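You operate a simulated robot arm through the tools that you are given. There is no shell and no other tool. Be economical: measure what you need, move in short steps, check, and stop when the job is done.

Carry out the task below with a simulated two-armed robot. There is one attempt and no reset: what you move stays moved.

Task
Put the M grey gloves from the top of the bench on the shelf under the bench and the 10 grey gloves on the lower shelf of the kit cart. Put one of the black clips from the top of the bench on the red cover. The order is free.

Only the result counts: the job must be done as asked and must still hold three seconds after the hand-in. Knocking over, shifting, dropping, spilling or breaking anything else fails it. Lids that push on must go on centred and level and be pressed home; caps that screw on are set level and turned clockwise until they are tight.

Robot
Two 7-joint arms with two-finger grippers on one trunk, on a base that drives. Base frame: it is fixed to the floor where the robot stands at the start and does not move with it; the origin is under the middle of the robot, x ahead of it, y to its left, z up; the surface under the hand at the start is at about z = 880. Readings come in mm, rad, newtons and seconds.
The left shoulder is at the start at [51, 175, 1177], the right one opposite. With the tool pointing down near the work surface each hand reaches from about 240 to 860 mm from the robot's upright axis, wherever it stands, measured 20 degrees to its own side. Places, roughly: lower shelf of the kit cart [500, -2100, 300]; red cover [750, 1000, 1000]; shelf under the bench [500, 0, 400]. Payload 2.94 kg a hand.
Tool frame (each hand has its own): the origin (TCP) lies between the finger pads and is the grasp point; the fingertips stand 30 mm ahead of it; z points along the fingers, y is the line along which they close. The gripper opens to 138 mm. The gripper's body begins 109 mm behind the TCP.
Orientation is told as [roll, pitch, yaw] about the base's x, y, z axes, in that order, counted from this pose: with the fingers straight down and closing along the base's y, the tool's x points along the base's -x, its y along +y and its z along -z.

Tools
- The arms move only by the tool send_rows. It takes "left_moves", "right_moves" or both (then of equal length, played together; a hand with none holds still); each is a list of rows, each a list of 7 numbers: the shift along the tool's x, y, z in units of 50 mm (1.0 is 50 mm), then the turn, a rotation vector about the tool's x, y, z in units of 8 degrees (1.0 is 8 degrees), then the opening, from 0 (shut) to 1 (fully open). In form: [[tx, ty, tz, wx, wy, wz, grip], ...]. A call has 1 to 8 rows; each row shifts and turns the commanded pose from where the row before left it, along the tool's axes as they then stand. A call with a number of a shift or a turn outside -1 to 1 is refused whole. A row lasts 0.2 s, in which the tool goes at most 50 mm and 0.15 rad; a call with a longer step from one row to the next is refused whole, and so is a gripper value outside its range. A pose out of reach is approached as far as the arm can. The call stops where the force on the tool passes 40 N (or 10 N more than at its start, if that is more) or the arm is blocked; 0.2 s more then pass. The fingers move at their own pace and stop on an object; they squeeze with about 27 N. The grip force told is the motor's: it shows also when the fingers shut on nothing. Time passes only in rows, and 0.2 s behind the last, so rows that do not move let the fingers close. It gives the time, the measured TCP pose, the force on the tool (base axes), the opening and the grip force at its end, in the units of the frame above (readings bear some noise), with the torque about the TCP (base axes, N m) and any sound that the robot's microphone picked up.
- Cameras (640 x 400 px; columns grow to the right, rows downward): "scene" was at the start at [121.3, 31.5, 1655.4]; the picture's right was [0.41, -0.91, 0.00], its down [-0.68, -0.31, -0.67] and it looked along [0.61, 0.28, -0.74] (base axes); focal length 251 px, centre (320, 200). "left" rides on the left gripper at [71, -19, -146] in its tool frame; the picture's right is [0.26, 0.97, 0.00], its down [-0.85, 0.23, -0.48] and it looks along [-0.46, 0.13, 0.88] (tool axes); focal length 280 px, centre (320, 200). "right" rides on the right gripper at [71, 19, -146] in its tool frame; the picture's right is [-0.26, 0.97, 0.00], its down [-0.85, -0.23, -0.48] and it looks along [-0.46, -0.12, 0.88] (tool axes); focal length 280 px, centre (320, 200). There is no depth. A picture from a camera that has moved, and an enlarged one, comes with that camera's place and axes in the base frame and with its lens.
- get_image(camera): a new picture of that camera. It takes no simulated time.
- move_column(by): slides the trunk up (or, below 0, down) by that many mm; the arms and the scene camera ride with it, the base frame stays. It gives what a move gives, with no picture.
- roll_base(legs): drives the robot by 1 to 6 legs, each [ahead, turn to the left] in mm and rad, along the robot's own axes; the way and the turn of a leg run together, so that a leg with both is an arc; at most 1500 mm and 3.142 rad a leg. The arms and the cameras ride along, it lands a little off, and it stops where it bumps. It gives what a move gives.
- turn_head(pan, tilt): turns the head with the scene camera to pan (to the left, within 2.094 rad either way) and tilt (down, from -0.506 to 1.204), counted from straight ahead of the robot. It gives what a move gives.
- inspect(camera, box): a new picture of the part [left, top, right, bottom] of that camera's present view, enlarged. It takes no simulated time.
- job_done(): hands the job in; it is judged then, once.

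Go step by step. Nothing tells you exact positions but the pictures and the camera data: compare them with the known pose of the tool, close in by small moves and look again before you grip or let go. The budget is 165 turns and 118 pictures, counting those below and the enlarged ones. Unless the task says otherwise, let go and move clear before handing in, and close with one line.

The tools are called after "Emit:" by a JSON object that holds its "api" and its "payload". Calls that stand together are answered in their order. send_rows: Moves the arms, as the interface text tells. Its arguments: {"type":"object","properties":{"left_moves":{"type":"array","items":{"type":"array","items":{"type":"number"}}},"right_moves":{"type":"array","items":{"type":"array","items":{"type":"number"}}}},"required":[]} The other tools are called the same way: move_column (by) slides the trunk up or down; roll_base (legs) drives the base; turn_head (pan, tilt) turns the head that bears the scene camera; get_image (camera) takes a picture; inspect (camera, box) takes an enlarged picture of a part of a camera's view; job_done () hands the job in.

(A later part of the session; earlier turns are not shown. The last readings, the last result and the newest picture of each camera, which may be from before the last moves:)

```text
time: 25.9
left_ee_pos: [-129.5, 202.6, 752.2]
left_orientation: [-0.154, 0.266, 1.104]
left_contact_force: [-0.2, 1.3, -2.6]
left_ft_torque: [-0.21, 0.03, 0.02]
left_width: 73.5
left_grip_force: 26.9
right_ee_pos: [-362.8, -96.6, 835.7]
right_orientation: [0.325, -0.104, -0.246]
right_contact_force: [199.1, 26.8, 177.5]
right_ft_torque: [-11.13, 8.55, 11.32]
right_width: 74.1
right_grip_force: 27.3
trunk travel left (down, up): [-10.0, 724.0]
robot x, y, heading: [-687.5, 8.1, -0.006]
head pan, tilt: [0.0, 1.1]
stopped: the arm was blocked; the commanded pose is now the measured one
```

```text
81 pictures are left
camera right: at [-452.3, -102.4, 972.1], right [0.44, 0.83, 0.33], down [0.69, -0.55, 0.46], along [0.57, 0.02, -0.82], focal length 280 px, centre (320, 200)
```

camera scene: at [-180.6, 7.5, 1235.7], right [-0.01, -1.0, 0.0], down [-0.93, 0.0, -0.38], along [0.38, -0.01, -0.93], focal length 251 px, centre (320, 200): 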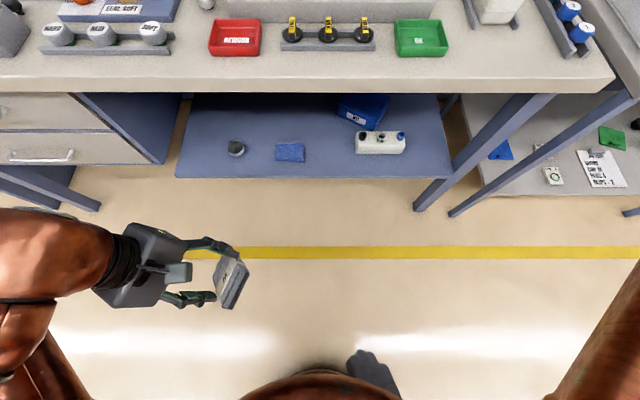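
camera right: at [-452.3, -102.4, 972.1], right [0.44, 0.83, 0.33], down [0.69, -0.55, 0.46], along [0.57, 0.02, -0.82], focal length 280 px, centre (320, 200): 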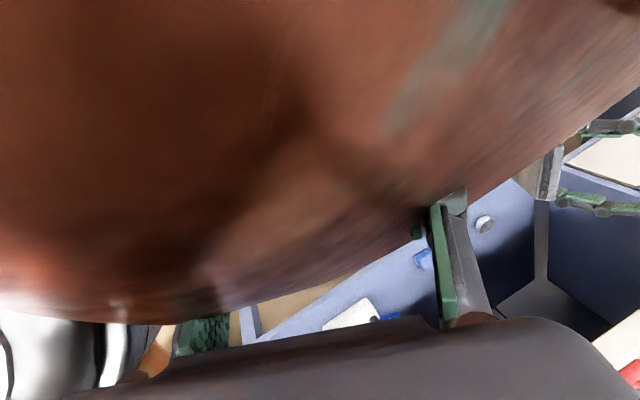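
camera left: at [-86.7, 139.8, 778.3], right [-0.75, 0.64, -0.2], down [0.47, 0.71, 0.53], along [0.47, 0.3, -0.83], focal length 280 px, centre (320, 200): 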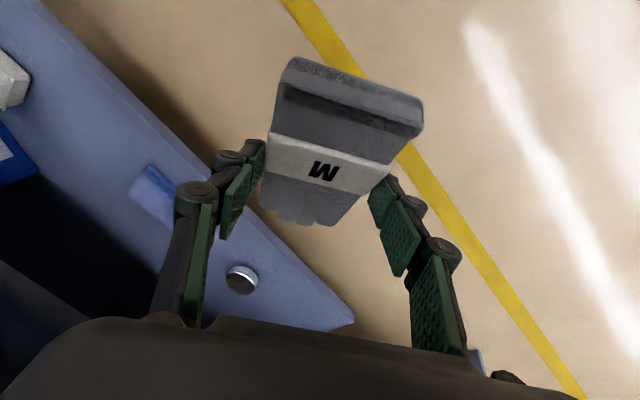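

The trunk's belly is against the right hand. I move the right hand forward and outward off it.

Emit:
{"api": "send_rows", "payload": {"right_moves": [[-0.5, -0.1, 0.15, 0, 0, 0, 0], [-0.5, -0.1, 0.15, 0, 0, 0, 0], [-0.5, -0.1, 0.15, 0, 0, 0, 0], [-0.5, -0.1, 0.15, 0, 0, 0, 0], [-0.5, -0.1, 0.15, 0, 0, 0, 0], [-0.5, -0.1, 0.15, 0, 0, 0, 0]]}}

```text
time: 26.3
left_ee_pos: [-232.8, 196.4, 730.5]
left_orientation: [0.148, 0.581, 1.259]
left_contact_force: [-6.8, -7.0, -31.3]
left_ft_torque: [-0.7, 1.16, -0.2]
left_width: 73.2
left_grip_force: 27.2
right_ee_pos: [-382.3, -102.0, 855.5]
right_orientation: [0.357, -0.158, -0.195]
right_contact_force: [146.3, 86.7, 132.9]
right_ft_torque: [-11.18, 0.55, 6.83]
right_width: 72.8
right_grip_force: 27.0
right hand out of reach, approached as far as the arm can: row 1
trunk travel left (down, up): [-10.0, 724.0]
robot x, y, heading: [-689.8, 4.9, -0.008]
head pan, tilt: [0.0, 1.1]
stopped in row 1 (left hand): the arm was blocked; the commanded pose is now the measured one
```

The arms keep folding toward the trunk. I try raising the trunk again since that draws it back from the hands.

Emit:
{"api": "move_column", "payload": {"by": 300}}

Emit:
{"api": "get_image", "payload": {"camera": "scene"}}

```text
time: 26.6
left_ee_pos: [-206.9, 222.9, 845.1]
left_orientation: [-0.392, 0.262, 1.192]
left_contact_force: [-3.3, 0.8, -0.2]
left_ft_torque: [-0.04, -0.4, 0.09]
left_width: 73.2
left_grip_force: 27.2
right_ee_pos: [-411.8, -95.0, 878.9]
right_orientation: [0.517, -0.193, -0.415]
right_contact_force: [159.7, 84.2, 50.6]
right_ft_torque: [-7.08, 0.12, 4.81]
right_width: 72.5
right_grip_force: 26.8
trunk travel left (down, up): [-10.0, 724.0]
robot x, y, heading: [-688.8, 7.9, -0.008]
head pan, tilt: [0.0, 1.1]
stopped: the arm was blocked; the commanded pose is now the measured one
```

```text
80 pictures are left
camera scene: at [-228.4, 0.0, 1248.3], right [-0.01, -1.0, 0.0], down [-0.91, 0.01, -0.42], along [0.42, 0.0, -0.91], focal length 251 px, centre (320, 200)
```

scene: 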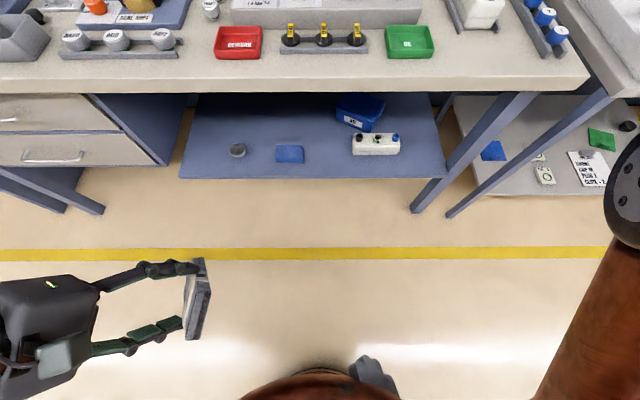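

The trunk seems to have slumped forward during the fast lowering and is slowly swinging back upright. I let time pass via the head and check.

Emit:
{"api": "turn_head", "payload": {"pan": 0.0, "tilt": 0.5}}

Emit:
{"api": "turn_head", "payload": {"pan": 0.0, "tilt": 1.0}}

Emit:
{"api": "get_image", "payload": {"camera": "scene"}}

```text
time: 27.6
left_ee_pos: [-200.6, 239.2, 835.0]
left_orientation: [-0.353, 0.256, 1.26]
left_contact_force: [-13.3, 29.0, 5.9]
left_ft_torque: [-2.1, -1.0, 0.32]
left_width: 73.5
left_grip_force: 27.0
right_ee_pos: [-411.7, -91.5, 878.7]
right_orientation: [0.565, -0.165, -0.433]
right_contact_force: [119.0, 86.0, 167.3]
right_ft_torque: [-6.3, 2.83, 3.81]
right_width: 72.4
right_grip_force: 27.1
trunk travel left (down, up): [-10.0, 724.0]
robot x, y, heading: [-688.7, 6.3, -0.013]
head pan, tilt: [0.0, 0.499]
```

```text
time: 28.5
left_ee_pos: [-195.4, 231.4, 774.1]
left_orientation: [-0.155, 0.317, 1.267]
left_contact_force: [18.4, 9.6, -82.2]
left_ft_torque: [-4.07, 3.04, -1.03]
left_width: 73.7
left_grip_force: 26.6
right_ee_pos: [-410.3, -90.4, 877.7]
right_orientation: [0.547, -0.163, -0.426]
right_contact_force: [139.0, 85.1, 117.2]
right_ft_torque: [-5.89, -0.2, 4.8]
right_width: 72.4
right_grip_force: 26.8
trunk travel left (down, up): [-10.0, 724.0]
robot x, y, heading: [-690.1, 8.7, -0.009]
head pan, tilt: [0.0, 1.0]
```

```text
79 pictures are left
camera scene: at [-217.1, 3.4, 1251.6], right [-0.01, -1.0, 0.0], down [-0.86, 0.01, -0.5], along [0.5, -0.01, -0.86], focal length 251 px, centre (320, 200)
```

scene: 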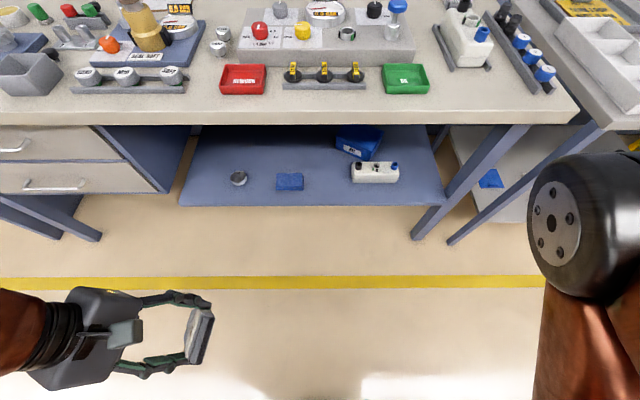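

Waiting alone doesn't change it. I ease the right hand along the direction the trunk pushes it (forward, inward, up).

Emit:
{"api": "send_rows", "payload": {"right_moves": [[-0.25, 0.31, -0.07, 0, 0, 0, 0], [-0.25, 0.31, -0.07, 0, 0, 0, 0], [-0.25, 0.31, -0.07, 0, 0, 0, 0], [-0.25, 0.31, -0.07, 0, 0, 0, 0]]}}

Emit:
{"api": "get_image", "payload": {"camera": "right"}}

Emit:
{"api": "get_image", "payload": {"camera": "left"}}

```text
time: 28.8
left_ee_pos: [-212.6, 232.6, 857.8]
left_orientation: [-0.423, 0.264, 1.199]
left_contact_force: [0.2, 0.7, -2.7]
left_ft_torque: [-0.17, 0.1, -0.09]
left_width: 73.7
left_grip_force: 27.2
right_ee_pos: [-420.3, -85.7, 892.9]
right_orientation: [0.611, -0.261, -0.483]
right_contact_force: [117.1, 70.5, 46.1]
right_ft_torque: [-0.89, -1.78, 4.01]
right_width: 72.5
right_grip_force: 26.9
trunk travel left (down, up): [-10.0, 724.0]
robot x, y, heading: [-688.8, 4.0, -0.004]
head pan, tilt: [0.0, 1.0]
stopped in row 1 (right hand): the force on the tool passed its limit at 230 N (the readings are from after the stop); the commanded pose is now the measured one
```

```text
78 pictures are left
camera right: at [-541.3, -97.8, 1000.1], right [0.46, 0.65, 0.6], down [0.45, -0.76, 0.47], along [0.76, 0.06, -0.65], focal length 280 px, centre (320, 200)
```

right: 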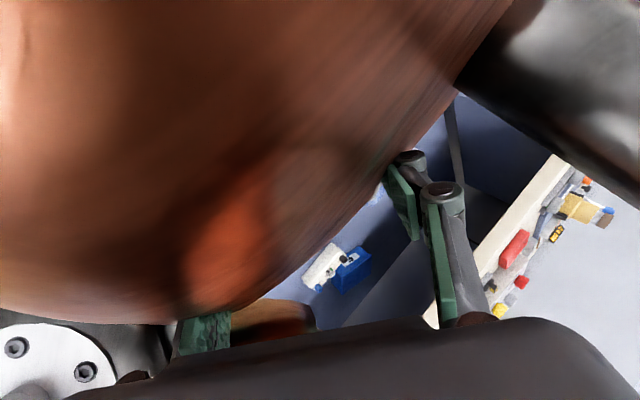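

```text
77 pictures are left
camera left: at [-263.4, 218.4, 1011.6], right [-0.95, -0.01, -0.31], down [-0.05, 0.99, 0.11], along [0.31, 0.12, -0.94], focal length 280 px, centre (320, 200)
```

left: 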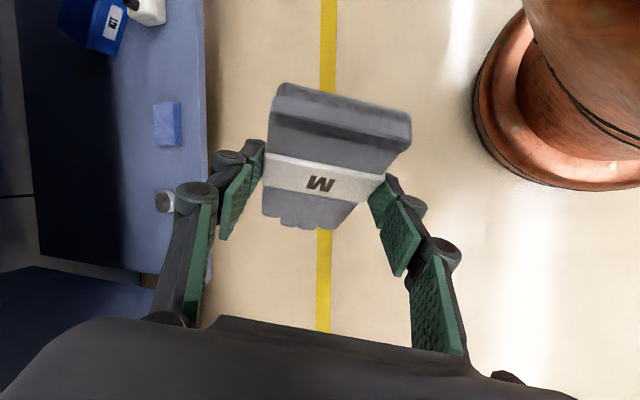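

The left hand is free; the right hand is folded against the robot's own body. I look at it with the head.

Emit:
{"api": "turn_head", "payload": {"pan": -1.4, "tilt": 1.1}}

Emit:
{"api": "get_image", "payload": {"camera": "scene"}}

```text
time: 30.3
left_ee_pos: [-240.6, 247.7, 820.7]
left_orientation: [-0.257, 0.274, 1.325]
left_contact_force: [2.8, -1.2, -2.7]
left_ft_torque: [0.0, 0.2, -0.07]
left_width: 73.8
left_grip_force: 27.1
right_ee_pos: [-459.2, -86.2, 888.6]
right_orientation: [0.588, -0.201, -0.44]
right_contact_force: [14.8, 49.5, 85.5]
right_ft_torque: [-2.96, 1.6, -0.22]
right_width: 72.5
right_grip_force: 27.4
trunk travel left (down, up): [-10.0, 724.0]
robot x, y, heading: [-688.9, 7.5, -0.01]
head pan, tilt: [-1.4, 1.1]
```

```text
76 pictures are left
camera scene: at [-333.4, -59.3, 1259.0], right [-0.99, -0.16, 0.0], down [-0.15, 0.88, -0.45], along [0.07, -0.45, -0.89], focal length 251 px, centre (320, 200)
```

scene: 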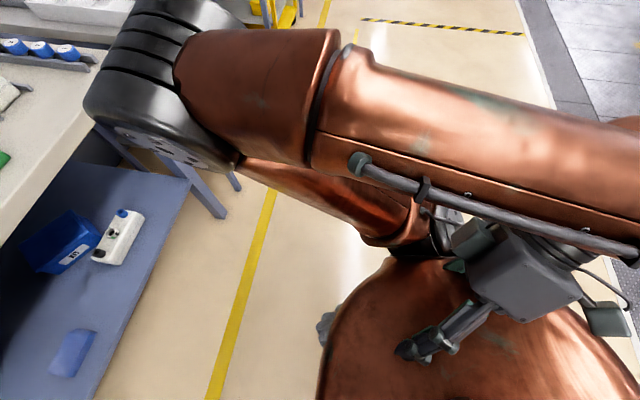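

The right fingers rest on the belly dome, with the force now down. I back the base a bit for elbow room and raise the trunk again.

Emit:
{"api": "roll_base", "payload": {"legs": [[-250, 0]]}}

Emit:
{"api": "move_column", "payload": {"by": 300}}

Emit:
{"api": "get_image", "payload": {"camera": "scene"}}

```text
time: 31.2
left_ee_pos: [-301.6, 251.4, 858.4]
left_orientation: [-0.334, 0.308, 1.325]
left_contact_force: [-1.4, -0.2, 1.8]
left_ft_torque: [0.11, -0.11, 0.05]
left_width: 73.7
left_grip_force: 26.9
right_ee_pos: [-510.8, -87.7, 907.6]
right_orientation: [0.684, -0.349, -0.509]
right_contact_force: [24.5, -13.4, 86.0]
right_ft_torque: [-3.04, -0.91, 0.48]
right_width: 74.4
right_grip_force: 27.0
trunk travel left (down, up): [-10.0, 724.0]
robot x, y, heading: [-708.0, 11.3, -0.009]
head pan, tilt: [-1.4, 1.1]
stopped in leg 1: the force on the tool passed its limit at 127 N (the readings are from after the stop); the commanded pose is now the measured one
```

```text
time: 34.2
left_ee_pos: [-284.0, 251.3, 1142.2]
left_orientation: [-0.303, 0.303, 1.332]
left_contact_force: [0.1, 0.0, -0.9]
left_ft_torque: [0.01, 0.03, 0.03]
left_width: 73.7
left_grip_force: 26.7
right_ee_pos: [-579.7, -85.5, 1219.8]
right_orientation: [0.765, -0.491, -0.536]
right_contact_force: [-0.8, 0.1, -0.8]
right_ft_torque: [0.02, 0.04, 0.02]
right_width: 73.2
right_grip_force: 27.4
trunk travel left (down, up): [-310.0, 424.0]
robot x, y, heading: [-703.5, 4.1, -0.006]
head pan, tilt: [-1.4, 1.1]
```

```text
75 pictures are left
camera scene: at [-625.3, -56.4, 1596.5], right [-0.99, -0.16, 0.0], down [-0.14, 0.88, -0.45], along [0.07, -0.45, -0.89], focal length 251 px, centre (320, 200)
```

scene: 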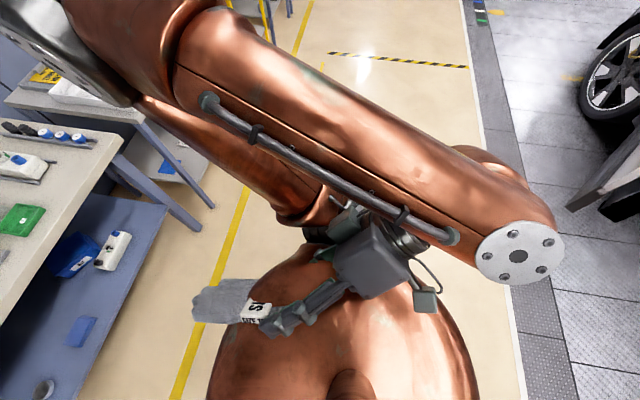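

The trunk rose and the right hand is free, both gloves still held. I bring the right hand forward and out.

Emit:
{"api": "send_rows", "payload": {"right_moves": [[-0.5, -0.1, 0.28, 0, 0, 0, 0], [-0.65, -0.13, 0.36, 0, 0, 0, 0], [-0.65, -0.13, 0.36, 0, 0, 0, 0], [-0.65, -0.13, 0.36, 0, 0, 0, 0], [-0.65, -0.13, 0.36, 0, 0, 0, 0], [-0.65, -0.13, 0.36, 0, 0, 0, 0]]}}

```text
time: 35.6
left_ee_pos: [-282.4, 250.5, 1142.6]
left_orientation: [-0.302, 0.3, 1.333]
left_contact_force: [0.9, 0.2, -0.3]
left_ft_torque: [0.0, 0.03, 0.01]
left_width: 73.8
left_grip_force: 26.8
right_ee_pos: [-382.7, -145.5, 1240.0]
right_orientation: [0.769, -0.491, -0.538]
right_contact_force: [0.6, -0.6, -0.1]
right_ft_torque: [-0.02, 0.04, 0.0]
right_width: 72.9
right_grip_force: 27.2
right hand out of reach, approached as far as the arm can: row 1, 2
trunk travel left (down, up): [-310.0, 424.0]
robot x, y, heading: [-709.6, 6.7, -0.004]
head pan, tilt: [-1.4, 1.1]
```

Now I level both hands back to the carrying attitude (roll 0, yaw 0, pitch ≈ -0.63).

Emit:
{"api": "send_rows", "payload": {"left_moves": [[0, 0, 0, -0.28, 0.27, 0.87, 0], [0, 0, 0, -0.28, 0.27, 0.87, 0], [0, 0, 0, -0.28, 0.27, 0.87, 0], [0, 0, 0, -0.28, 0.27, 0.87, 0], [0, 0, 0, -0.28, 0.27, 0.87, 0], [0, 0, 0, -0.28, 0.27, 0.87, 0], [0, 0, 0, -0.28, 0.27, 0.87, 0], [0, 0, 0, -0.28, 0.27, 0.87, 0]], "right_moves": [[0, 0, 0, -0.45, 0.59, -0.61, 0], [0, 0, 0, -0.45, 0.59, -0.61, 0], [0, 0, 0, -0.45, 0.59, -0.61, 0], [0, 0, 0, -0.45, 0.59, -0.61, 0], [0, 0, 0, 0.92, 0, 0, 0], [0, 0, 0, 0.92, 0, 0, 0], [0, 0, 0, 0.92, 0, 0, 0], [0, 0, 0, 0.92, 0, 0, 0]]}}

Emit:
{"api": "send_rows", "payload": {"left_moves": [[0, 0, 0, -0.28, 0.27, 0.87, 0], [0, 0, 0, -0.28, 0.27, 0.87, 0], [0, 0, 0, -0.72, 0, 0, 0], [0, 0, 0, -0.72, 0, 0, 0], [0, 0, 0, -0.72, 0, 0, 0], [0, 0, 0, 0, -0.95, 0, 0], [0, 0, 0, 0, -0.95, 0, 0], [0, 0, 0, 0, -0.95, 0, 0]], "right_moves": [[0, 0, 0, 0.92, 0, 0, 0], [0, 0, 0, 0.92, 0, 0, 0], [0, 0, 0, 0, -1, 0, 0], [-0.2, 0, 0, 0, 0, 0, 0], [-0.2, 0, 0, 0, 0, 0, 0], [-0.2, 0, 0, 0, 0, 0, 0], [-0.2, 0, 0, 0, 0, 0, 0], [-0.2, 0, 0, 0, 0, 0, 0]]}}

Emit:
{"api": "send_rows", "payload": {"left_moves": [[0, 0, 0, 0, -0.95, 0, 0], [0, 0, 0, 0, -0.95, 0, 0], [0, 0, 0, 0, -0.95, 0, 0], [0, 0, 0, 0, -0.95, 0, 0]]}}

Emit:
{"api": "turn_head", "payload": {"pan": 0.0, "tilt": 0.9}}

Emit:
{"api": "get_image", "payload": {"camera": "scene"}}

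```text
time: 37.4
left_ee_pos: [-283.7, 250.9, 1144.0]
left_orientation: [-0.305, 0.298, 0.266]
left_contact_force: [-0.3, -0.3, -1.0]
left_ft_torque: [0.01, 0.03, -0.03]
left_width: 73.6
left_grip_force: 27.3
right_ee_pos: [-384.7, -145.5, 1241.4]
right_orientation: [0.249, -0.491, -0.001]
right_contact_force: [-0.4, 0.1, -0.4]
right_ft_torque: [-0.01, 0.06, 0.0]
right_width: 73.1
right_grip_force: 26.5
trunk travel left (down, up): [-310.0, 424.0]
robot x, y, heading: [-706.4, 8.9, -0.01]
head pan, tilt: [-1.4, 1.1]
```

```text
time: 39.2
left_ee_pos: [-284.4, 252.2, 1143.3]
left_orientation: [-0.004, -0.103, 0.002]
left_contact_force: [-0.3, 0.5, -0.7]
left_ft_torque: [-0.01, -0.02, 0.02]
left_width: 73.4
left_grip_force: 26.8
right_ee_pos: [-345.0, -145.0, 1270.6]
right_orientation: [-0.005, -0.632, 0.003]
right_contact_force: [-0.1, -0.3, -0.2]
right_ft_torque: [0.01, 0.02, 0.01]
right_width: 72.9
right_grip_force: 26.7
trunk travel left (down, up): [-310.0, 424.0]
robot x, y, heading: [-706.3, 8.1, -0.008]
head pan, tilt: [-1.4, 1.1]
```

```text
time: 40.2
left_ee_pos: [-275.0, 245.8, 1145.5]
left_orientation: [0.015, -0.485, -0.042]
left_contact_force: [0.0, -0.2, -0.3]
left_ft_torque: [0.0, 0.09, 0.02]
left_width: 73.6
left_grip_force: 27.2
left hand out of reach, approached as far as the arm can: row 3, 4
right_ee_pos: [-342.7, -144.7, 1270.3]
right_orientation: [-0.006, -0.63, 0.002]
right_contact_force: [0.9, 0.5, -0.4]
right_ft_torque: [-0.02, 0.06, -0.02]
right_width: 72.9
right_grip_force: 26.5
trunk travel left (down, up): [-310.0, 424.0]
robot x, y, heading: [-703.6, 8.8, -0.009]
head pan, tilt: [-1.4, 1.1]
```

```text
time: 41.7
left_ee_pos: [-275.1, 244.5, 1146.6]
left_orientation: [0.018, -0.486, -0.042]
left_contact_force: [0.0, -0.7, -1.0]
left_ft_torque: [0.0, 0.06, -0.01]
left_width: 73.5
left_grip_force: 26.7
right_ee_pos: [-344.8, -146.1, 1270.8]
right_orientation: [-0.005, -0.629, 0.004]
right_contact_force: [-0.6, -0.2, -0.1]
right_ft_torque: [-0.03, 0.05, 0.0]
right_width: 73.1
right_grip_force: 27.1
trunk travel left (down, up): [-310.0, 424.0]
robot x, y, heading: [-707.5, 9.7, -0.007]
head pan, tilt: [0.0, 0.901]
```

```text
74 pictures are left
camera scene: at [-560.4, 5.0, 1610.5], right [-0.01, -1.0, 0.0], down [-0.78, 0.01, -0.62], along [0.62, -0.01, -0.78], focal length 251 px, centre (320, 200)
```

scene: 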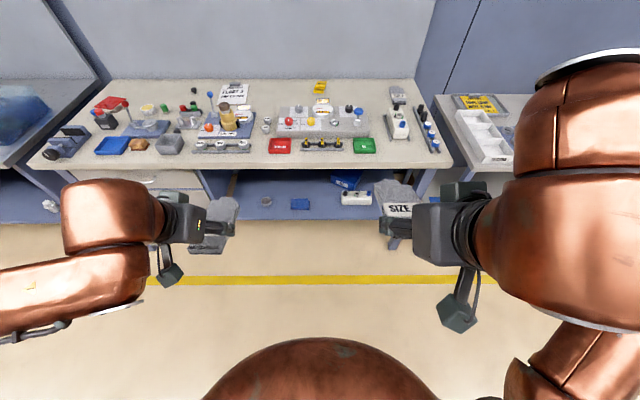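

Both hands are level again. I extend them forward before lowering the trunk only partway this time.

Emit:
{"api": "send_rows", "payload": {"left_moves": [[-0.57, -0.2, 0.53, 0, 0, 0, 0], [-0.57, -0.2, 0.53, 0, 0, 0, 0], [-0.57, -0.2, 0.53, 0, 0, 0, 0], [-0.57, -0.2, 0.53, 0, 0, 0, 0], [0, 0, 0, 0, -0.4, 0, 0], [0, 0, 0, 0, -0.4, 0, 0], [0, 0, 0, 0, -0.4, 0, 0]], "right_moves": [[-0.19, -0.43, 0.67, 0, 0, 0, 0], [-0.19, -0.43, 0.67, 0, 0, 0, 0], [-0.19, -0.43, 0.67, 0, 0, 0, 0], [-0.19, -0.43, 0.67, 0, 0, 0, 0], [-0.19, -0.43, 0.67, 0, 0, 0, 0], [-0.19, -0.43, 0.67, 0, 0, 0, 0], [-0.19, -0.43, 0.67, 0, 0, 0, 0]]}}

Emit:
{"api": "move_column", "payload": {"by": -80}}

Emit:
{"api": "get_image", "payload": {"camera": "scene"}}

```text
time: 43.3
left_ee_pos: [-126.7, 198.3, 1103.5]
left_orientation: [0.019, -0.651, -0.045]
left_contact_force: [0.4, 0.1, 0.1]
left_ft_torque: [0.02, 0.02, 0.01]
left_width: 73.3
left_grip_force: 26.8
right_ee_pos: [-151.6, -296.0, 1121.3]
right_orientation: [-0.004, -0.631, 0.0]
right_contact_force: [-0.3, -0.2, -0.9]
right_ft_torque: [0.04, 0.03, -0.06]
right_width: 72.9
right_grip_force: 27.3
trunk travel left (down, up): [-310.0, 424.0]
robot x, y, heading: [-707.7, 4.7, -0.009]
head pan, tilt: [0.0, 0.901]
```

```text
time: 44.5
left_ee_pos: [-127.3, 199.5, 1025.0]
left_orientation: [0.018, -0.652, -0.046]
left_contact_force: [1.1, 0.0, -0.3]
left_ft_torque: [0.0, 0.03, 0.0]
left_width: 73.3
left_grip_force: 26.7
right_ee_pos: [-153.2, -296.4, 1041.3]
right_orientation: [-0.007, -0.631, 0.004]
right_contact_force: [0.3, -0.2, -1.9]
right_ft_torque: [0.0, 0.04, -0.03]
right_width: 72.9
right_grip_force: 26.8
trunk travel left (down, up): [-230.0, 504.0]
robot x, y, heading: [-706.1, 8.4, -0.009]
head pan, tilt: [0.0, 0.901]
```

```text
73 pictures are left
camera scene: at [-505.3, 4.3, 1527.7], right [-0.01, -1.0, 0.0], down [-0.78, 0.01, -0.62], along [0.62, -0.01, -0.78], focal length 251 px, centre (320, 200)
```

scene: 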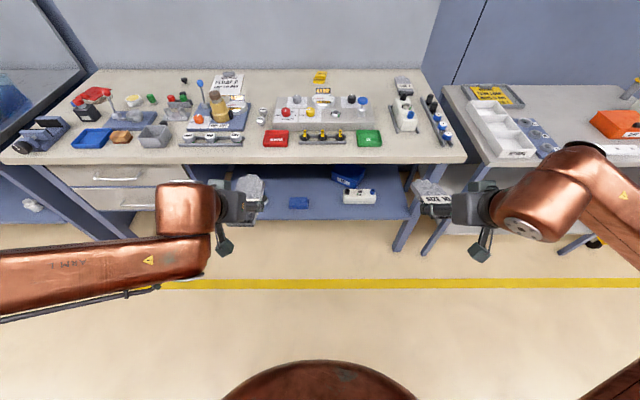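

Trunk motion is orderly now. I lower another 100, then bring the left hand down in front of the bench while the right hand goes up out of the way.

Emit:
{"api": "move_column", "payload": {"by": -100}}

Emit:
{"api": "send_rows", "payload": {"left_moves": [[0.59, 0, 0.78, 0, 0, 0, 0], [0.59, 0, 0.78, 0, 0, 0, 0], [0.59, 0, 0.78, 0, 0, 0, 0], [0.59, 0, 0.78, 0, 0, 0, 0], [0.59, 0, 0.78, 0, 0, 0, 0], [0.59, 0, 0.78, 0, 0, 0, 0], [0.59, 0, 0.78, 0, 0, 0, 0]], "right_moves": [[-0.58, 0, -0.8, 0, 0, 0, 0], [-0.58, 0, -0.8, 0, 0, 0, 0], [-0.58, 0, -0.8, 0, 0, 0, 0], [-0.58, 0, -0.8, 0, 0, 0, 0], [0, 0, 0, 0, 0, 0, 0], [0, 0, 0, 0, 0, 0, 0], [0, 0, 0, 0, 0, 0, 0]]}}

Emit:
{"api": "get_image", "payload": {"camera": "scene"}}

Emit:
{"api": "get_image", "payload": {"camera": "left"}}

```text
time: 45.8
left_ee_pos: [-126.4, 198.8, 926.0]
left_orientation: [0.018, -0.653, -0.046]
left_contact_force: [0.1, -0.6, -0.6]
left_ft_torque: [0.0, 0.04, 0.0]
left_width: 73.1
left_grip_force: 27.0
right_ee_pos: [-153.7, -295.9, 941.9]
right_orientation: [-0.003, -0.631, 0.003]
right_contact_force: [-0.6, -0.3, -0.8]
right_ft_torque: [0.0, 0.0, 0.02]
right_width: 72.9
right_grip_force: 26.8
trunk travel left (down, up): [-130.0, 604.0]
robot x, y, heading: [-707.5, 8.9, -0.009]
head pan, tilt: [0.0, 0.901]
```

```text
time: 47.4
left_ee_pos: [-104.4, 205.3, 633.5]
left_orientation: [0.016, -0.649, -0.043]
left_contact_force: [0.0, -0.1, -0.2]
left_ft_torque: [0.0, 0.08, -0.01]
left_width: 73.2
left_grip_force: 26.7
left hand out of reach, approached as far as the arm can: row 1, 2, 3
right_ee_pos: [-154.3, -293.8, 1138.8]
right_orientation: [-0.004, -0.627, 0.002]
right_contact_force: [0.1, 0.0, -1.2]
right_ft_torque: [-0.06, 0.06, -0.01]
right_width: 72.9
right_grip_force: 27.0
trunk travel left (down, up): [-130.0, 604.0]
robot x, y, heading: [-706.0, 4.1, -0.008]
head pan, tilt: [0.0, 0.901]
```

```text
72 pictures are left
camera scene: at [-414.1, 4.5, 1417.3], right [-0.01, -1.0, 0.0], down [-0.78, 0.01, -0.62], along [0.62, -0.01, -0.78], focal length 251 px, centre (320, 200)
```

scene: 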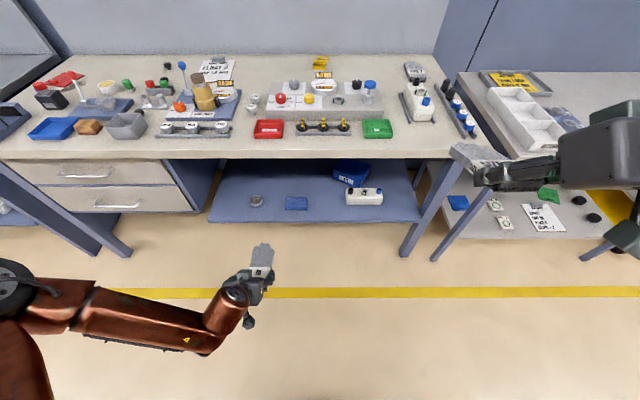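

```text
71 pictures are left
camera left: at [-248.9, 189.5, 705.9], right [-0.17, 0.97, -0.15], down [0.4, 0.21, 0.9], along [0.9, 0.1, -0.42], focal length 280 px, centre (320, 200)
```

left: 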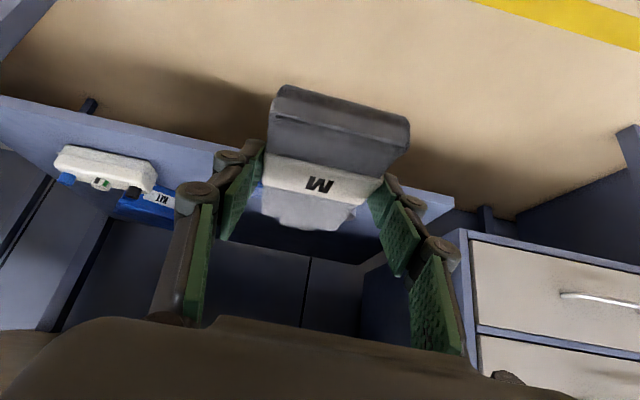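

Triangulation puts the shelf top near z≈400 with a gap y≈-134…47 at x≈300-480. I bring the left hand to y≈-43, z≈465, then drive forward 200.

Emit:
{"api": "send_rows", "payload": {"left_moves": [[0.34, -0.78, 0.45, 0, 0, 0, 0], [0.34, -0.78, 0.45, 0, 0, 0, 0], [0.34, -0.78, 0.45, 0, 0, 0, 0], [0.34, -0.78, 0.45, 0, 0, 0, 0], [0.34, -0.78, 0.45, 0, 0, 0, 0], [0.34, -0.78, 0.45, 0, 0, 0, 0]]}}

Emit:
{"api": "roll_base", "payload": {"legs": [[200, 0]]}}

Emit:
{"api": "get_image", "payload": {"camera": "left"}}

Emit:
{"api": "get_image", "payload": {"camera": "scene"}}

```text
time: 48.8
left_ee_pos: [-111.7, 202.3, 637.3]
left_orientation: [0.016, -0.651, -0.045]
left_contact_force: [-0.6, -0.3, -1.0]
left_ft_torque: [-0.01, 0.01, -0.01]
left_width: 73.3
left_grip_force: 26.9
left hand out of reach, approached as far as the arm can: row 1, 2, 3, 4, 5, 6
right_ee_pos: [-153.1, -294.2, 1139.0]
right_orientation: [-0.006, -0.63, 0.002]
right_contact_force: [0.9, 0.0, -0.9]
right_ft_torque: [0.01, 0.06, 0.01]
right_width: 73.1
right_grip_force: 26.4
trunk travel left (down, up): [-130.0, 604.0]
robot x, y, heading: [-710.1, 9.4, -0.006]
head pan, tilt: [0.0, 0.901]
```

```text
time: 50.4
left_ee_pos: [94.0, 194.3, 637.4]
left_orientation: [0.01, -0.646, -0.045]
left_contact_force: [-0.4, 0.6, 0.7]
left_ft_torque: [0.02, 0.03, 0.01]
left_width: 73.1
left_grip_force: 26.6
right_ee_pos: [50.9, -302.5, 1134.8]
right_orientation: [-0.008, -0.626, -0.004]
right_contact_force: [-0.5, 0.4, -1.7]
right_ft_torque: [-0.03, -0.02, 0.0]
right_width: 73.0
right_grip_force: 27.4
trunk travel left (down, up): [-130.0, 604.0]
robot x, y, heading: [-506.0, 6.6, -0.011]
head pan, tilt: [0.0, 0.901]
```

```text
70 pictures are left
camera left: at [-50.6, 180.8, 709.8], right [-0.17, 0.97, -0.15], down [0.4, 0.21, 0.89], along [0.9, 0.09, -0.42], focal length 280 px, centre (320, 200)
```

left: 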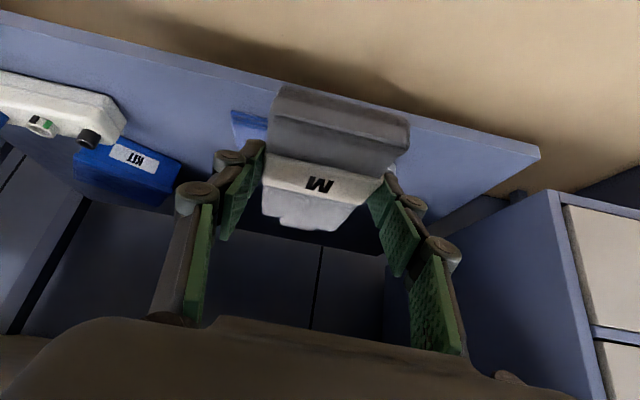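

```text
69 pictures are left
camera scene: at [-148.7, -1.5, 1410.1], right [-0.01, -1.0, 0.0], down [-0.81, 0.01, -0.58], along [0.58, -0.01, -0.81], focal length 251 px, centre (320, 200)
```

scene: 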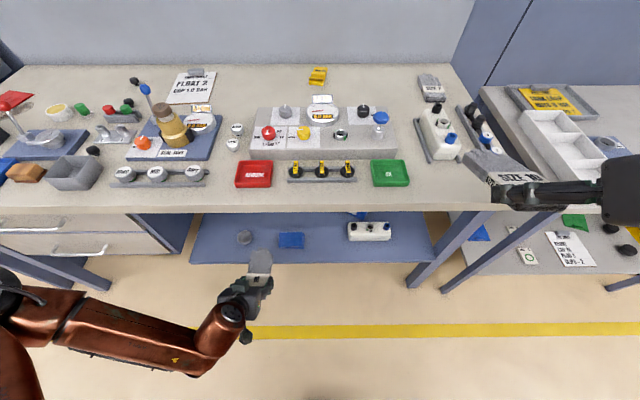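

The hand couldn't lower so close to the shoulder; now I go down and forward together.

Emit:
{"api": "send_rows", "payload": {"left_moves": [[0.17, -0.4, 0.7, 0, 0, 0, 0], [0.17, -0.4, 0.7, 0, 0, 0, 0], [0.17, -0.4, 0.7, 0, 0, 0, 0], [0.17, -0.4, 0.7, 0, 0, 0, 0], [0.17, -0.4, 0.7, 0, 0, 0, 0]]}}

```text
time: 51.6
left_ee_pos: [107.4, 218.1, 623.2]
left_orientation: [0.011, -0.701, -0.045]
left_contact_force: [0.2, -0.2, -1.6]
left_ft_torque: [0.04, 0.04, -0.03]
left_width: 73.0
left_grip_force: 26.8
left hand out of reach, approached as far as the arm can: row 1, 2, 3, 4, 5
right_ee_pos: [-7.2, -298.7, 1156.6]
right_orientation: [0.001, -0.688, -0.001]
right_contact_force: [-0.2, 0.0, 0.0]
right_ft_torque: [0.04, 0.08, 0.05]
right_width: 73.0
right_grip_force: 27.0
trunk travel left (down, up): [-130.0, 604.0]
robot x, y, heading: [-505.0, 8.6, -0.014]
head pan, tilt: [0.0, 0.901]
```

The left arm is folded with its elbow out. I back up 300 mm, stretch the left arm forward and down in free space, then drive it in under the bench.

Emit:
{"api": "roll_base", "payload": {"legs": [[-300, 0]]}}

Emit:
{"api": "send_rows", "payload": {"left_moves": [[-0.65, -0.3, 0.5, 0, 0, 0, 0], [-0.65, -0.3, 0.5, 0, 0, 0, 0], [-0.65, -0.3, 0.5, 0, 0, 0, 0], [-0.65, -0.3, 0.5, 0, 0, 0, 0], [-0.65, -0.3, 0.5, 0, 0, 0, 0], [-0.65, -0.3, 0.5, 0, 0, 0, 0]]}}

Emit:
{"api": "send_rows", "payload": {"left_moves": [[0.5, -0.4, 0.65, 0, 0, 0, 0], [0.5, -0.4, 0.65, 0, 0, 0, 0], [0.5, -0.4, 0.65, 0, 0, 0, 0], [0.5, -0.4, 0.65, 0, 0, 0, 0]]}}

Emit:
{"api": "get_image", "payload": {"camera": "scene"}}

```text
time: 53.6
left_ee_pos: [-190.9, 222.2, 619.3]
left_orientation: [0.013, -0.693, -0.048]
left_contact_force: [0.1, -0.2, -1.0]
left_ft_torque: [0.02, 0.05, 0.0]
left_width: 73.2
left_grip_force: 27.4
right_ee_pos: [-301.6, -295.9, 1151.2]
right_orientation: [-0.01, -0.671, 0.0]
right_contact_force: [-0.2, 0.6, -0.6]
right_ft_torque: [0.03, 0.08, -0.02]
right_width: 72.9
right_grip_force: 27.3
trunk travel left (down, up): [-130.0, 604.0]
robot x, y, heading: [-810.2, 8.5, -0.018]
head pan, tilt: [0.0, 0.901]
```

```text
time: 55.0
left_ee_pos: [-24.3, 235.0, 716.3]
left_orientation: [0.008, -0.696, -0.048]
left_contact_force: [0.0, -0.6, -0.8]
left_ft_torque: [-0.02, 0.04, 0.0]
left_width: 73.2
left_grip_force: 27.0
left hand out of reach, approached as far as the arm can: row 1, 2, 3, 4, 5, 6
right_ee_pos: [-302.3, -297.8, 1152.7]
right_orientation: [-0.01, -0.672, -0.002]
right_contact_force: [0.7, 0.3, -0.6]
right_ft_torque: [0.02, 0.04, 0.03]
right_width: 73.2
right_grip_force: 26.7
trunk travel left (down, up): [-130.0, 604.0]
robot x, y, heading: [-811.6, 10.1, -0.017]
head pan, tilt: [0.0, 0.901]
```

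```text
time: 56.0
left_ee_pos: [-92.4, 248.2, 634.6]
left_orientation: [0.007, -0.694, -0.045]
left_contact_force: [-0.1, -0.2, -0.8]
left_ft_torque: [-0.04, 0.03, 0.01]
left_width: 73.4
left_grip_force: 26.7
left hand out of reach, approached as far as the arm can: row 1, 2, 3, 4
right_ee_pos: [-302.9, -296.6, 1152.0]
right_orientation: [-0.011, -0.672, -0.001]
right_contact_force: [0.4, -1.9, -1.0]
right_ft_torque: [-0.03, 0.05, 0.0]
right_width: 72.9
right_grip_force: 26.8
trunk travel left (down, up): [-130.0, 604.0]
robot x, y, heading: [-808.1, 5.4, -0.014]
head pan, tilt: [0.0, 0.901]
```

```text
68 pictures are left
camera scene: at [-515.8, 4.2, 1417.5], right [-0.01, -1.0, 0.0], down [-0.78, 0.01, -0.62], along [0.62, -0.01, -0.78], focal length 251 px, centre (320, 200)
```

scene: 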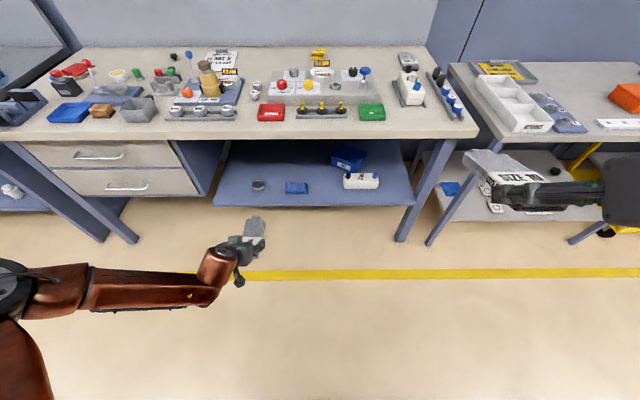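

The left arm's elbow is stuck wide. I try letting the hand yaw to the right, which should suit that elbow, then extending.

Emit:
{"api": "send_rows", "payload": {"left_moves": [[0, 0, 0, 0.62, 0, 0.75, 0], [0, 0, 0, 0.62, 0, 0.75, 0], [0, 0, 0, 0.62, 0, 0.75, 0], [0, 0, 0, 0.62, 0, 0.75, 0]]}}

Emit:
{"api": "send_rows", "payload": {"left_moves": [[0.4, 0, 0.6, 0, 0, 0, 0], [0.4, 0, 0.6, 0, 0, 0, 0], [0.4, 0, 0.6, 0, 0, 0, 0]]}}

```text
time: 57.0
left_ee_pos: [-93.6, 247.0, 636.3]
left_orientation: [0.013, -0.69, -0.593]
left_contact_force: [0.5, 0.8, -0.4]
left_ft_torque: [0.02, 0.05, -0.02]
left_width: 73.1
left_grip_force: 26.4
right_ee_pos: [-303.8, -296.3, 1153.3]
right_orientation: [-0.01, -0.671, -0.001]
right_contact_force: [-0.3, 0.9, -1.3]
right_ft_torque: [-0.02, 0.04, -0.05]
right_width: 72.9
right_grip_force: 27.0
trunk travel left (down, up): [-130.0, 604.0]
robot x, y, heading: [-810.5, 8.5, -0.012]
head pan, tilt: [0.0, 0.901]
```

```text
time: 57.9
left_ee_pos: [-97.4, 243.8, 598.5]
left_orientation: [0.013, -0.691, -0.598]
left_contact_force: [-1.0, 0.8, -0.8]
left_ft_torque: [0.01, -0.04, 0.0]
left_width: 73.2
left_grip_force: 26.4
left hand out of reach, approached as far as the arm can: row 1, 2, 3
right_ee_pos: [-304.0, -296.6, 1153.0]
right_orientation: [-0.011, -0.674, -0.001]
right_contact_force: [0.6, -0.5, -1.0]
right_ft_torque: [-0.01, 0.04, 0.01]
right_width: 73.0
right_grip_force: 27.4
trunk travel left (down, up): [-130.0, 604.0]
robot x, y, heading: [-805.5, 6.5, -0.015]
head pan, tilt: [0.0, 0.901]
```

I test whether the left arm reaches lower further out on its own side.

Emit:
{"api": "send_rows", "payload": {"left_moves": [[0.35, 0.66, -0.29, 0, 0, 0, 0], [0.35, 0.66, -0.29, 0, 0, 0, 0], [0.35, 0.66, -0.29, 0, 0, 0, 0], [0.35, 0.66, -0.29, 0, 0, 0, 0], [0.51, 0, 0.62, 0, 0, 0, 0], [0.51, 0, 0.62, 0, 0, 0, 0], [0.51, 0, 0.62, 0, 0, 0, 0], [0.51, 0, 0.62, 0, 0, 0, 0]]}}

Emit:
{"api": "turn_head", "payload": {"pan": 0.7, "tilt": 0.95}}

Emit:
{"api": "get_image", "payload": {"camera": "scene"}}

```text
time: 59.6
left_ee_pos: [-96.4, 277.7, 608.6]
left_orientation: [0.035, -0.674, -0.589]
left_contact_force: [0.1, 0.1, -0.5]
left_ft_torque: [0.03, 0.04, 0.0]
left_width: 73.1
left_grip_force: 27.2
left hand out of reach, approached as far as the arm can: row 1, 2, 3, 4, 5, 6, 7, 8
right_ee_pos: [-304.2, -295.7, 1152.3]
right_orientation: [-0.01, -0.672, -0.002]
right_contact_force: [0.0, 0.4, -0.6]
right_ft_torque: [0.0, 0.06, 0.01]
right_width: 73.2
right_grip_force: 27.1
trunk travel left (down, up): [-130.0, 604.0]
robot x, y, heading: [-808.0, 11.0, -0.015]
head pan, tilt: [0.0, 0.901]
```

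```text
time: 60.7
left_ee_pos: [-96.7, 278.2, 609.0]
left_orientation: [0.033, -0.674, -0.59]
left_contact_force: [-0.3, 1.0, -0.1]
left_ft_torque: [0.01, -0.01, -0.03]
left_width: 73.1
left_grip_force: 27.0
right_ee_pos: [-303.0, -295.6, 1153.5]
right_orientation: [-0.009, -0.672, -0.003]
right_contact_force: [0.6, 0.0, -0.3]
right_ft_torque: [-0.01, 0.04, 0.0]
right_width: 73.2
right_grip_force: 27.7
trunk travel left (down, up): [-130.0, 604.0]
robot x, y, heading: [-806.4, 10.5, -0.014]
head pan, tilt: [0.7, 0.949]
```

```text
67 pictures are left
camera scene: at [-535.0, 51.2, 1413.9], right [0.63, -0.77, 0.0], down [-0.63, -0.51, -0.58], along [0.45, 0.37, -0.81], focal length 251 px, centre (320, 200)
```

scene: 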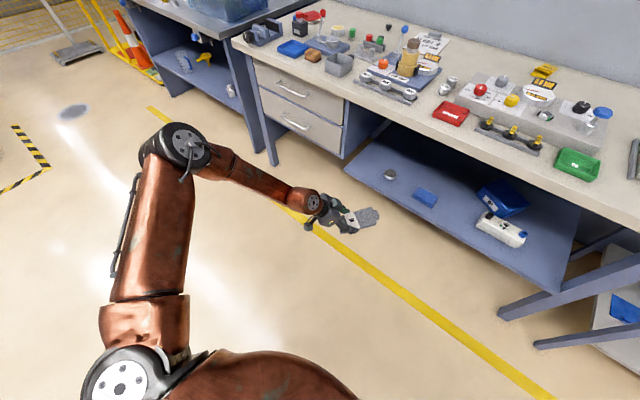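

The upper arm is held forward and out with the forearm coming back in. I stretch the hand forward and up to straighten the elbow before lowering again.

Emit:
{"api": "send_rows", "payload": {"left_moves": [[-0.76, 0.45, 0.11, 0, 0, 0, 0], [-0.76, 0.45, 0.11, 0, 0, 0, 0], [-0.76, 0.45, 0.11, 0, 0, 0, 0], [-0.76, 0.45, 0.11, 0, 0, 0, 0], [-0.76, 0.45, 0.11, 0, 0, 0, 0], [-0.76, 0.45, 0.11, 0, 0, 0, 0]]}}

Emit:
{"api": "get_image", "payload": {"camera": "scene"}}

```text
time: 62.1
left_ee_pos: [48.4, 308.5, 746.0]
left_orientation: [0.014, -0.689, -0.589]
left_contact_force: [0.8, 1.3, -0.7]
left_ft_torque: [-0.01, 0.0, -0.03]
left_width: 72.9
left_grip_force: 26.5
left hand out of reach, approached as far as the arm can: row 1, 4, 5, 6
right_ee_pos: [-302.2, -297.3, 1153.8]
right_orientation: [-0.01, -0.67, -0.003]
right_contact_force: [0.2, -0.3, -0.8]
right_ft_torque: [-0.05, 0.01, -0.01]
right_width: 72.7
right_grip_force: 27.3
trunk travel left (down, up): [-130.0, 604.0]
robot x, y, heading: [-809.3, 9.6, -0.012]
head pan, tilt: [0.7, 0.949]
```

```text
66 pictures are left
camera scene: at [-535.4, 51.2, 1414.0], right [0.63, -0.77, 0.0], down [-0.63, -0.52, -0.58], along [0.45, 0.37, -0.81], focal length 251 px, centre (320, 200)
```

scene: 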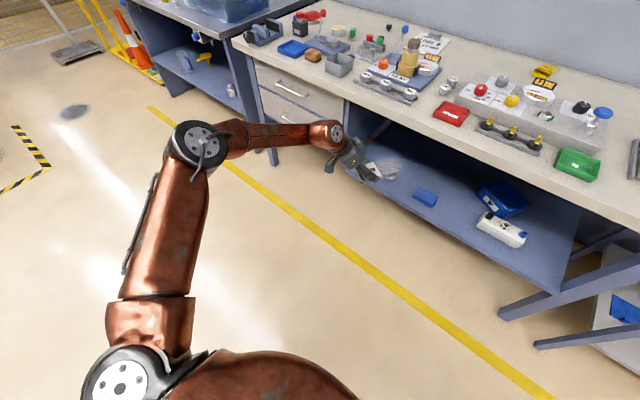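

Still limited at a bent elbow, so a wrist limit may be at fault. I test with the tool turned back toward vertical.

Emit:
{"api": "send_rows", "payload": {"left_moves": [[0, 0, 0, 0, 0.95, 0, 0], [0, 0, 0, 0, 0.95, 0, 0], [0, 0, 0, 0, 0.95, 0, 0], [0, 0, 0, 0, 0.95, 0, 0], [0, 0, 0, 0, 0.95, 0, 0], [0, 0, 0, 0, 0, 0, 0]]}}

Emit:
{"api": "send_rows", "payload": {"left_moves": [[0, 0, 0.8, 0, 0, 0, 0], [0, 0, 0.8, 0, 0, 0, 0], [0, 0, 0.8, 0, 0, 0, 0], [0, 0, 0.8, 0, 0, 0, 0], [0, 0, 0.8, 0, 0, 0, 0], [0, 0, 0.8, 0, 0, 0, 0]]}}

Emit:
{"api": "get_image", "payload": {"camera": "scene"}}

```text
time: 63.5
left_ee_pos: [-77.6, 352.6, 770.1]
left_orientation: [0.01, -0.029, -0.582]
left_contact_force: [0.4, 0.1, -0.1]
left_ft_torque: [0.01, 0.0, -0.01]
left_width: 73.0
left_grip_force: 26.9
left hand out of reach, approached as far as the arm can: row 1, 2, 3, 4, 5
right_ee_pos: [-305.4, -296.4, 1152.1]
right_orientation: [-0.01, -0.672, -0.001]
right_contact_force: [0.1, 0.2, 0.1]
right_ft_torque: [0.0, 0.05, 0.0]
right_width: 73.0
right_grip_force: 27.2
trunk travel left (down, up): [-130.0, 604.0]
robot x, y, heading: [-808.9, 10.2, -0.012]
head pan, tilt: [0.7, 0.949]
```

```text
time: 64.9
left_ee_pos: [-149.9, 382.1, 578.8]
left_orientation: [0.01, -0.028, -0.584]
left_contact_force: [0.0, -0.5, -0.6]
left_ft_torque: [0.01, 0.03, -0.01]
left_width: 73.0
left_grip_force: 27.0
left hand out of reach, approached as far as the arm can: row 1, 2, 3, 4, 5, 6
right_ee_pos: [-302.8, -295.8, 1152.9]
right_orientation: [-0.011, -0.67, -0.002]
right_contact_force: [0.1, 0.7, -1.0]
right_ft_torque: [-0.01, 0.04, 0.02]
right_width: 73.1
right_grip_force: 27.4
trunk travel left (down, up): [-130.0, 604.0]
robot x, y, heading: [-809.6, 9.1, -0.016]
head pan, tilt: [0.7, 0.949]
```

```text
65 pictures are left
camera scene: at [-535.0, 51.5, 1413.8], right [0.63, -0.77, 0.0], down [-0.63, -0.52, -0.58], along [0.45, 0.37, -0.81], focal length 251 px, centre (320, 200)
```

scene: 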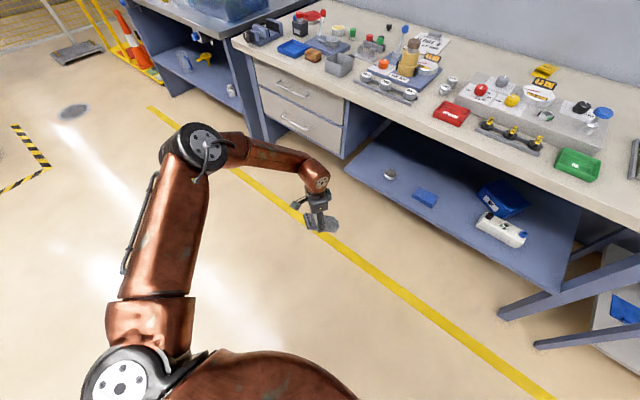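

The arm seems limited by how far the elbow opens. I test whether retreating lets it go lower.

Emit:
{"api": "send_rows", "payload": {"left_moves": [[0.67, -0.44, 0, 0, 0, 0, 0], [0.67, -0.44, 0, 0, 0, 0, 0], [0.67, -0.44, 0.4, 0, 0, 0, 0], [0, 0, 0.9, 0, 0, 0, 0], [0, 0, 0.9, 0, 0, 0, 0], [0, 0, 0.9, 0, 0, 0, 0], [0, 0, 0.9, 0, 0, 0, 0]]}}

Emit:
{"api": "get_image", "payload": {"camera": "scene"}}

```text
time: 66.5
left_ee_pos: [-297.3, 409.3, 470.2]
left_orientation: [0.011, -0.027, -0.584]
left_contact_force: [-0.1, -0.4, -1.1]
left_ft_torque: [-0.01, 0.0, -0.01]
left_width: 73.4
left_grip_force: 27.0
left hand out of reach, approached as far as the arm can: row 5, 6, 7
right_ee_pos: [-302.8, -297.3, 1152.7]
right_orientation: [-0.011, -0.672, -0.002]
right_contact_force: [-0.1, -0.1, -1.1]
right_ft_torque: [-0.01, 0.05, 0.01]
right_width: 73.4
right_grip_force: 27.6
trunk travel left (down, up): [-130.0, 604.0]
robot x, y, heading: [-808.2, 11.1, -0.016]
head pan, tilt: [0.7, 0.949]
```

```text
64 pictures are left
camera scene: at [-535.4, 51.3, 1414.0], right [0.63, -0.77, 0.0], down [-0.63, -0.52, -0.58], along [0.45, 0.37, -0.81], focal length 251 px, centre (320, 200)
```

scene: 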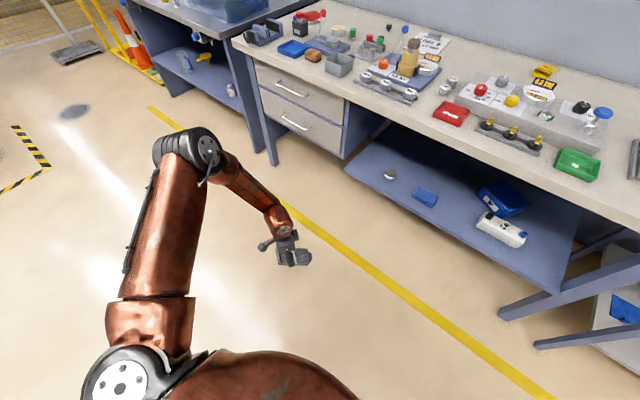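

The upper arm isn't moving at all — shoulder joints look stuck at a limit. I return the left hand to its starting attitude relative to the trunk to unwind it.

Emit:
{"api": "send_rows", "payload": {"left_moves": [[0, 0, -0.95, 0, 0, -0.83, 0], [0, 0, -0.95, 0, 0, -0.83, 0], [0, 0, -0.95, 0, 0, -0.83, 0], [0, 0, -0.95, 0, 0, -0.83, 0], [0, 0, -0.95, 0, 0, -0.83, 0], [0, 0, -0.95, 0, 0, 0, 0], [0, 0, -0.95, 0, 0, 0, 0], [0, 0, -0.95, 0, 0, 0, 0]]}}

Emit:
{"api": "send_rows", "payload": {"left_moves": [[-0.68, 0.18, -0.44, 0, 0, 0, 0], [-0.68, 0.18, -0.44, 0, 0, 0, 0], [-0.68, 0.18, -0.44, 0, 0, 0, 0], [-0.68, 0.18, -0.44, 0, 0, 0, 0]]}}

Emit:
{"api": "get_image", "payload": {"camera": "scene"}}

```text
time: 68.3
left_ee_pos: [-307.0, 462.4, 849.8]
left_orientation: [-0.013, -0.026, -0.006]
left_contact_force: [-1.3, -0.2, 0.0]
left_ft_torque: [0.0, -0.04, 0.0]
left_width: 73.0
left_grip_force: 26.6
left hand out of reach, approached as far as the arm can: row 4, 5, 6, 7, 8
right_ee_pos: [-303.3, -297.4, 1153.3]
right_orientation: [-0.011, -0.673, -0.001]
right_contact_force: [-0.4, 0.3, -0.5]
right_ft_torque: [-0.01, 0.04, 0.05]
right_width: 73.3
right_grip_force: 26.7
trunk travel left (down, up): [-130.0, 604.0]
robot x, y, heading: [-808.5, 8.5, -0.019]
head pan, tilt: [0.7, 0.949]
```

```text
time: 69.3
left_ee_pos: [-170.5, 498.0, 937.9]
left_orientation: [-0.007, -0.027, -0.005]
left_contact_force: [1.2, 0.6, -0.4]
left_ft_torque: [-0.01, 0.01, 0.01]
left_width: 73.0
left_grip_force: 27.4
right_ee_pos: [-302.2, -295.8, 1151.3]
right_orientation: [-0.011, -0.672, -0.001]
right_contact_force: [0.9, -0.1, -0.3]
right_ft_torque: [-0.06, 0.0, 0.03]
right_width: 73.2
right_grip_force: 27.3
trunk travel left (down, up): [-130.0, 604.0]
robot x, y, heading: [-807.7, 7.3, -0.014]
head pan, tilt: [0.7, 0.949]
```

```text
63 pictures are left
camera scene: at [-534.4, 51.6, 1413.6], right [0.63, -0.77, 0.0], down [-0.63, -0.52, -0.58], along [0.45, 0.37, -0.81], focal length 251 px, centre (320, 200)
```

scene: 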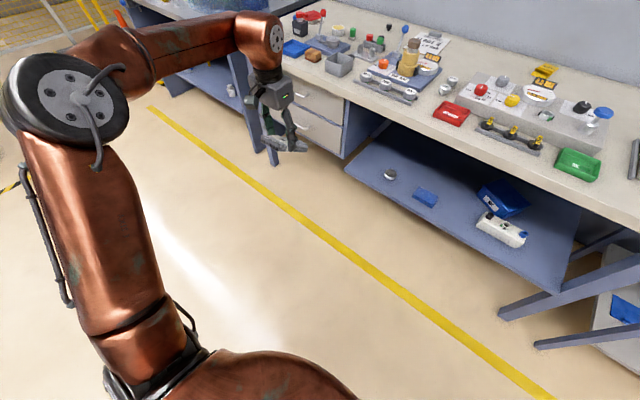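

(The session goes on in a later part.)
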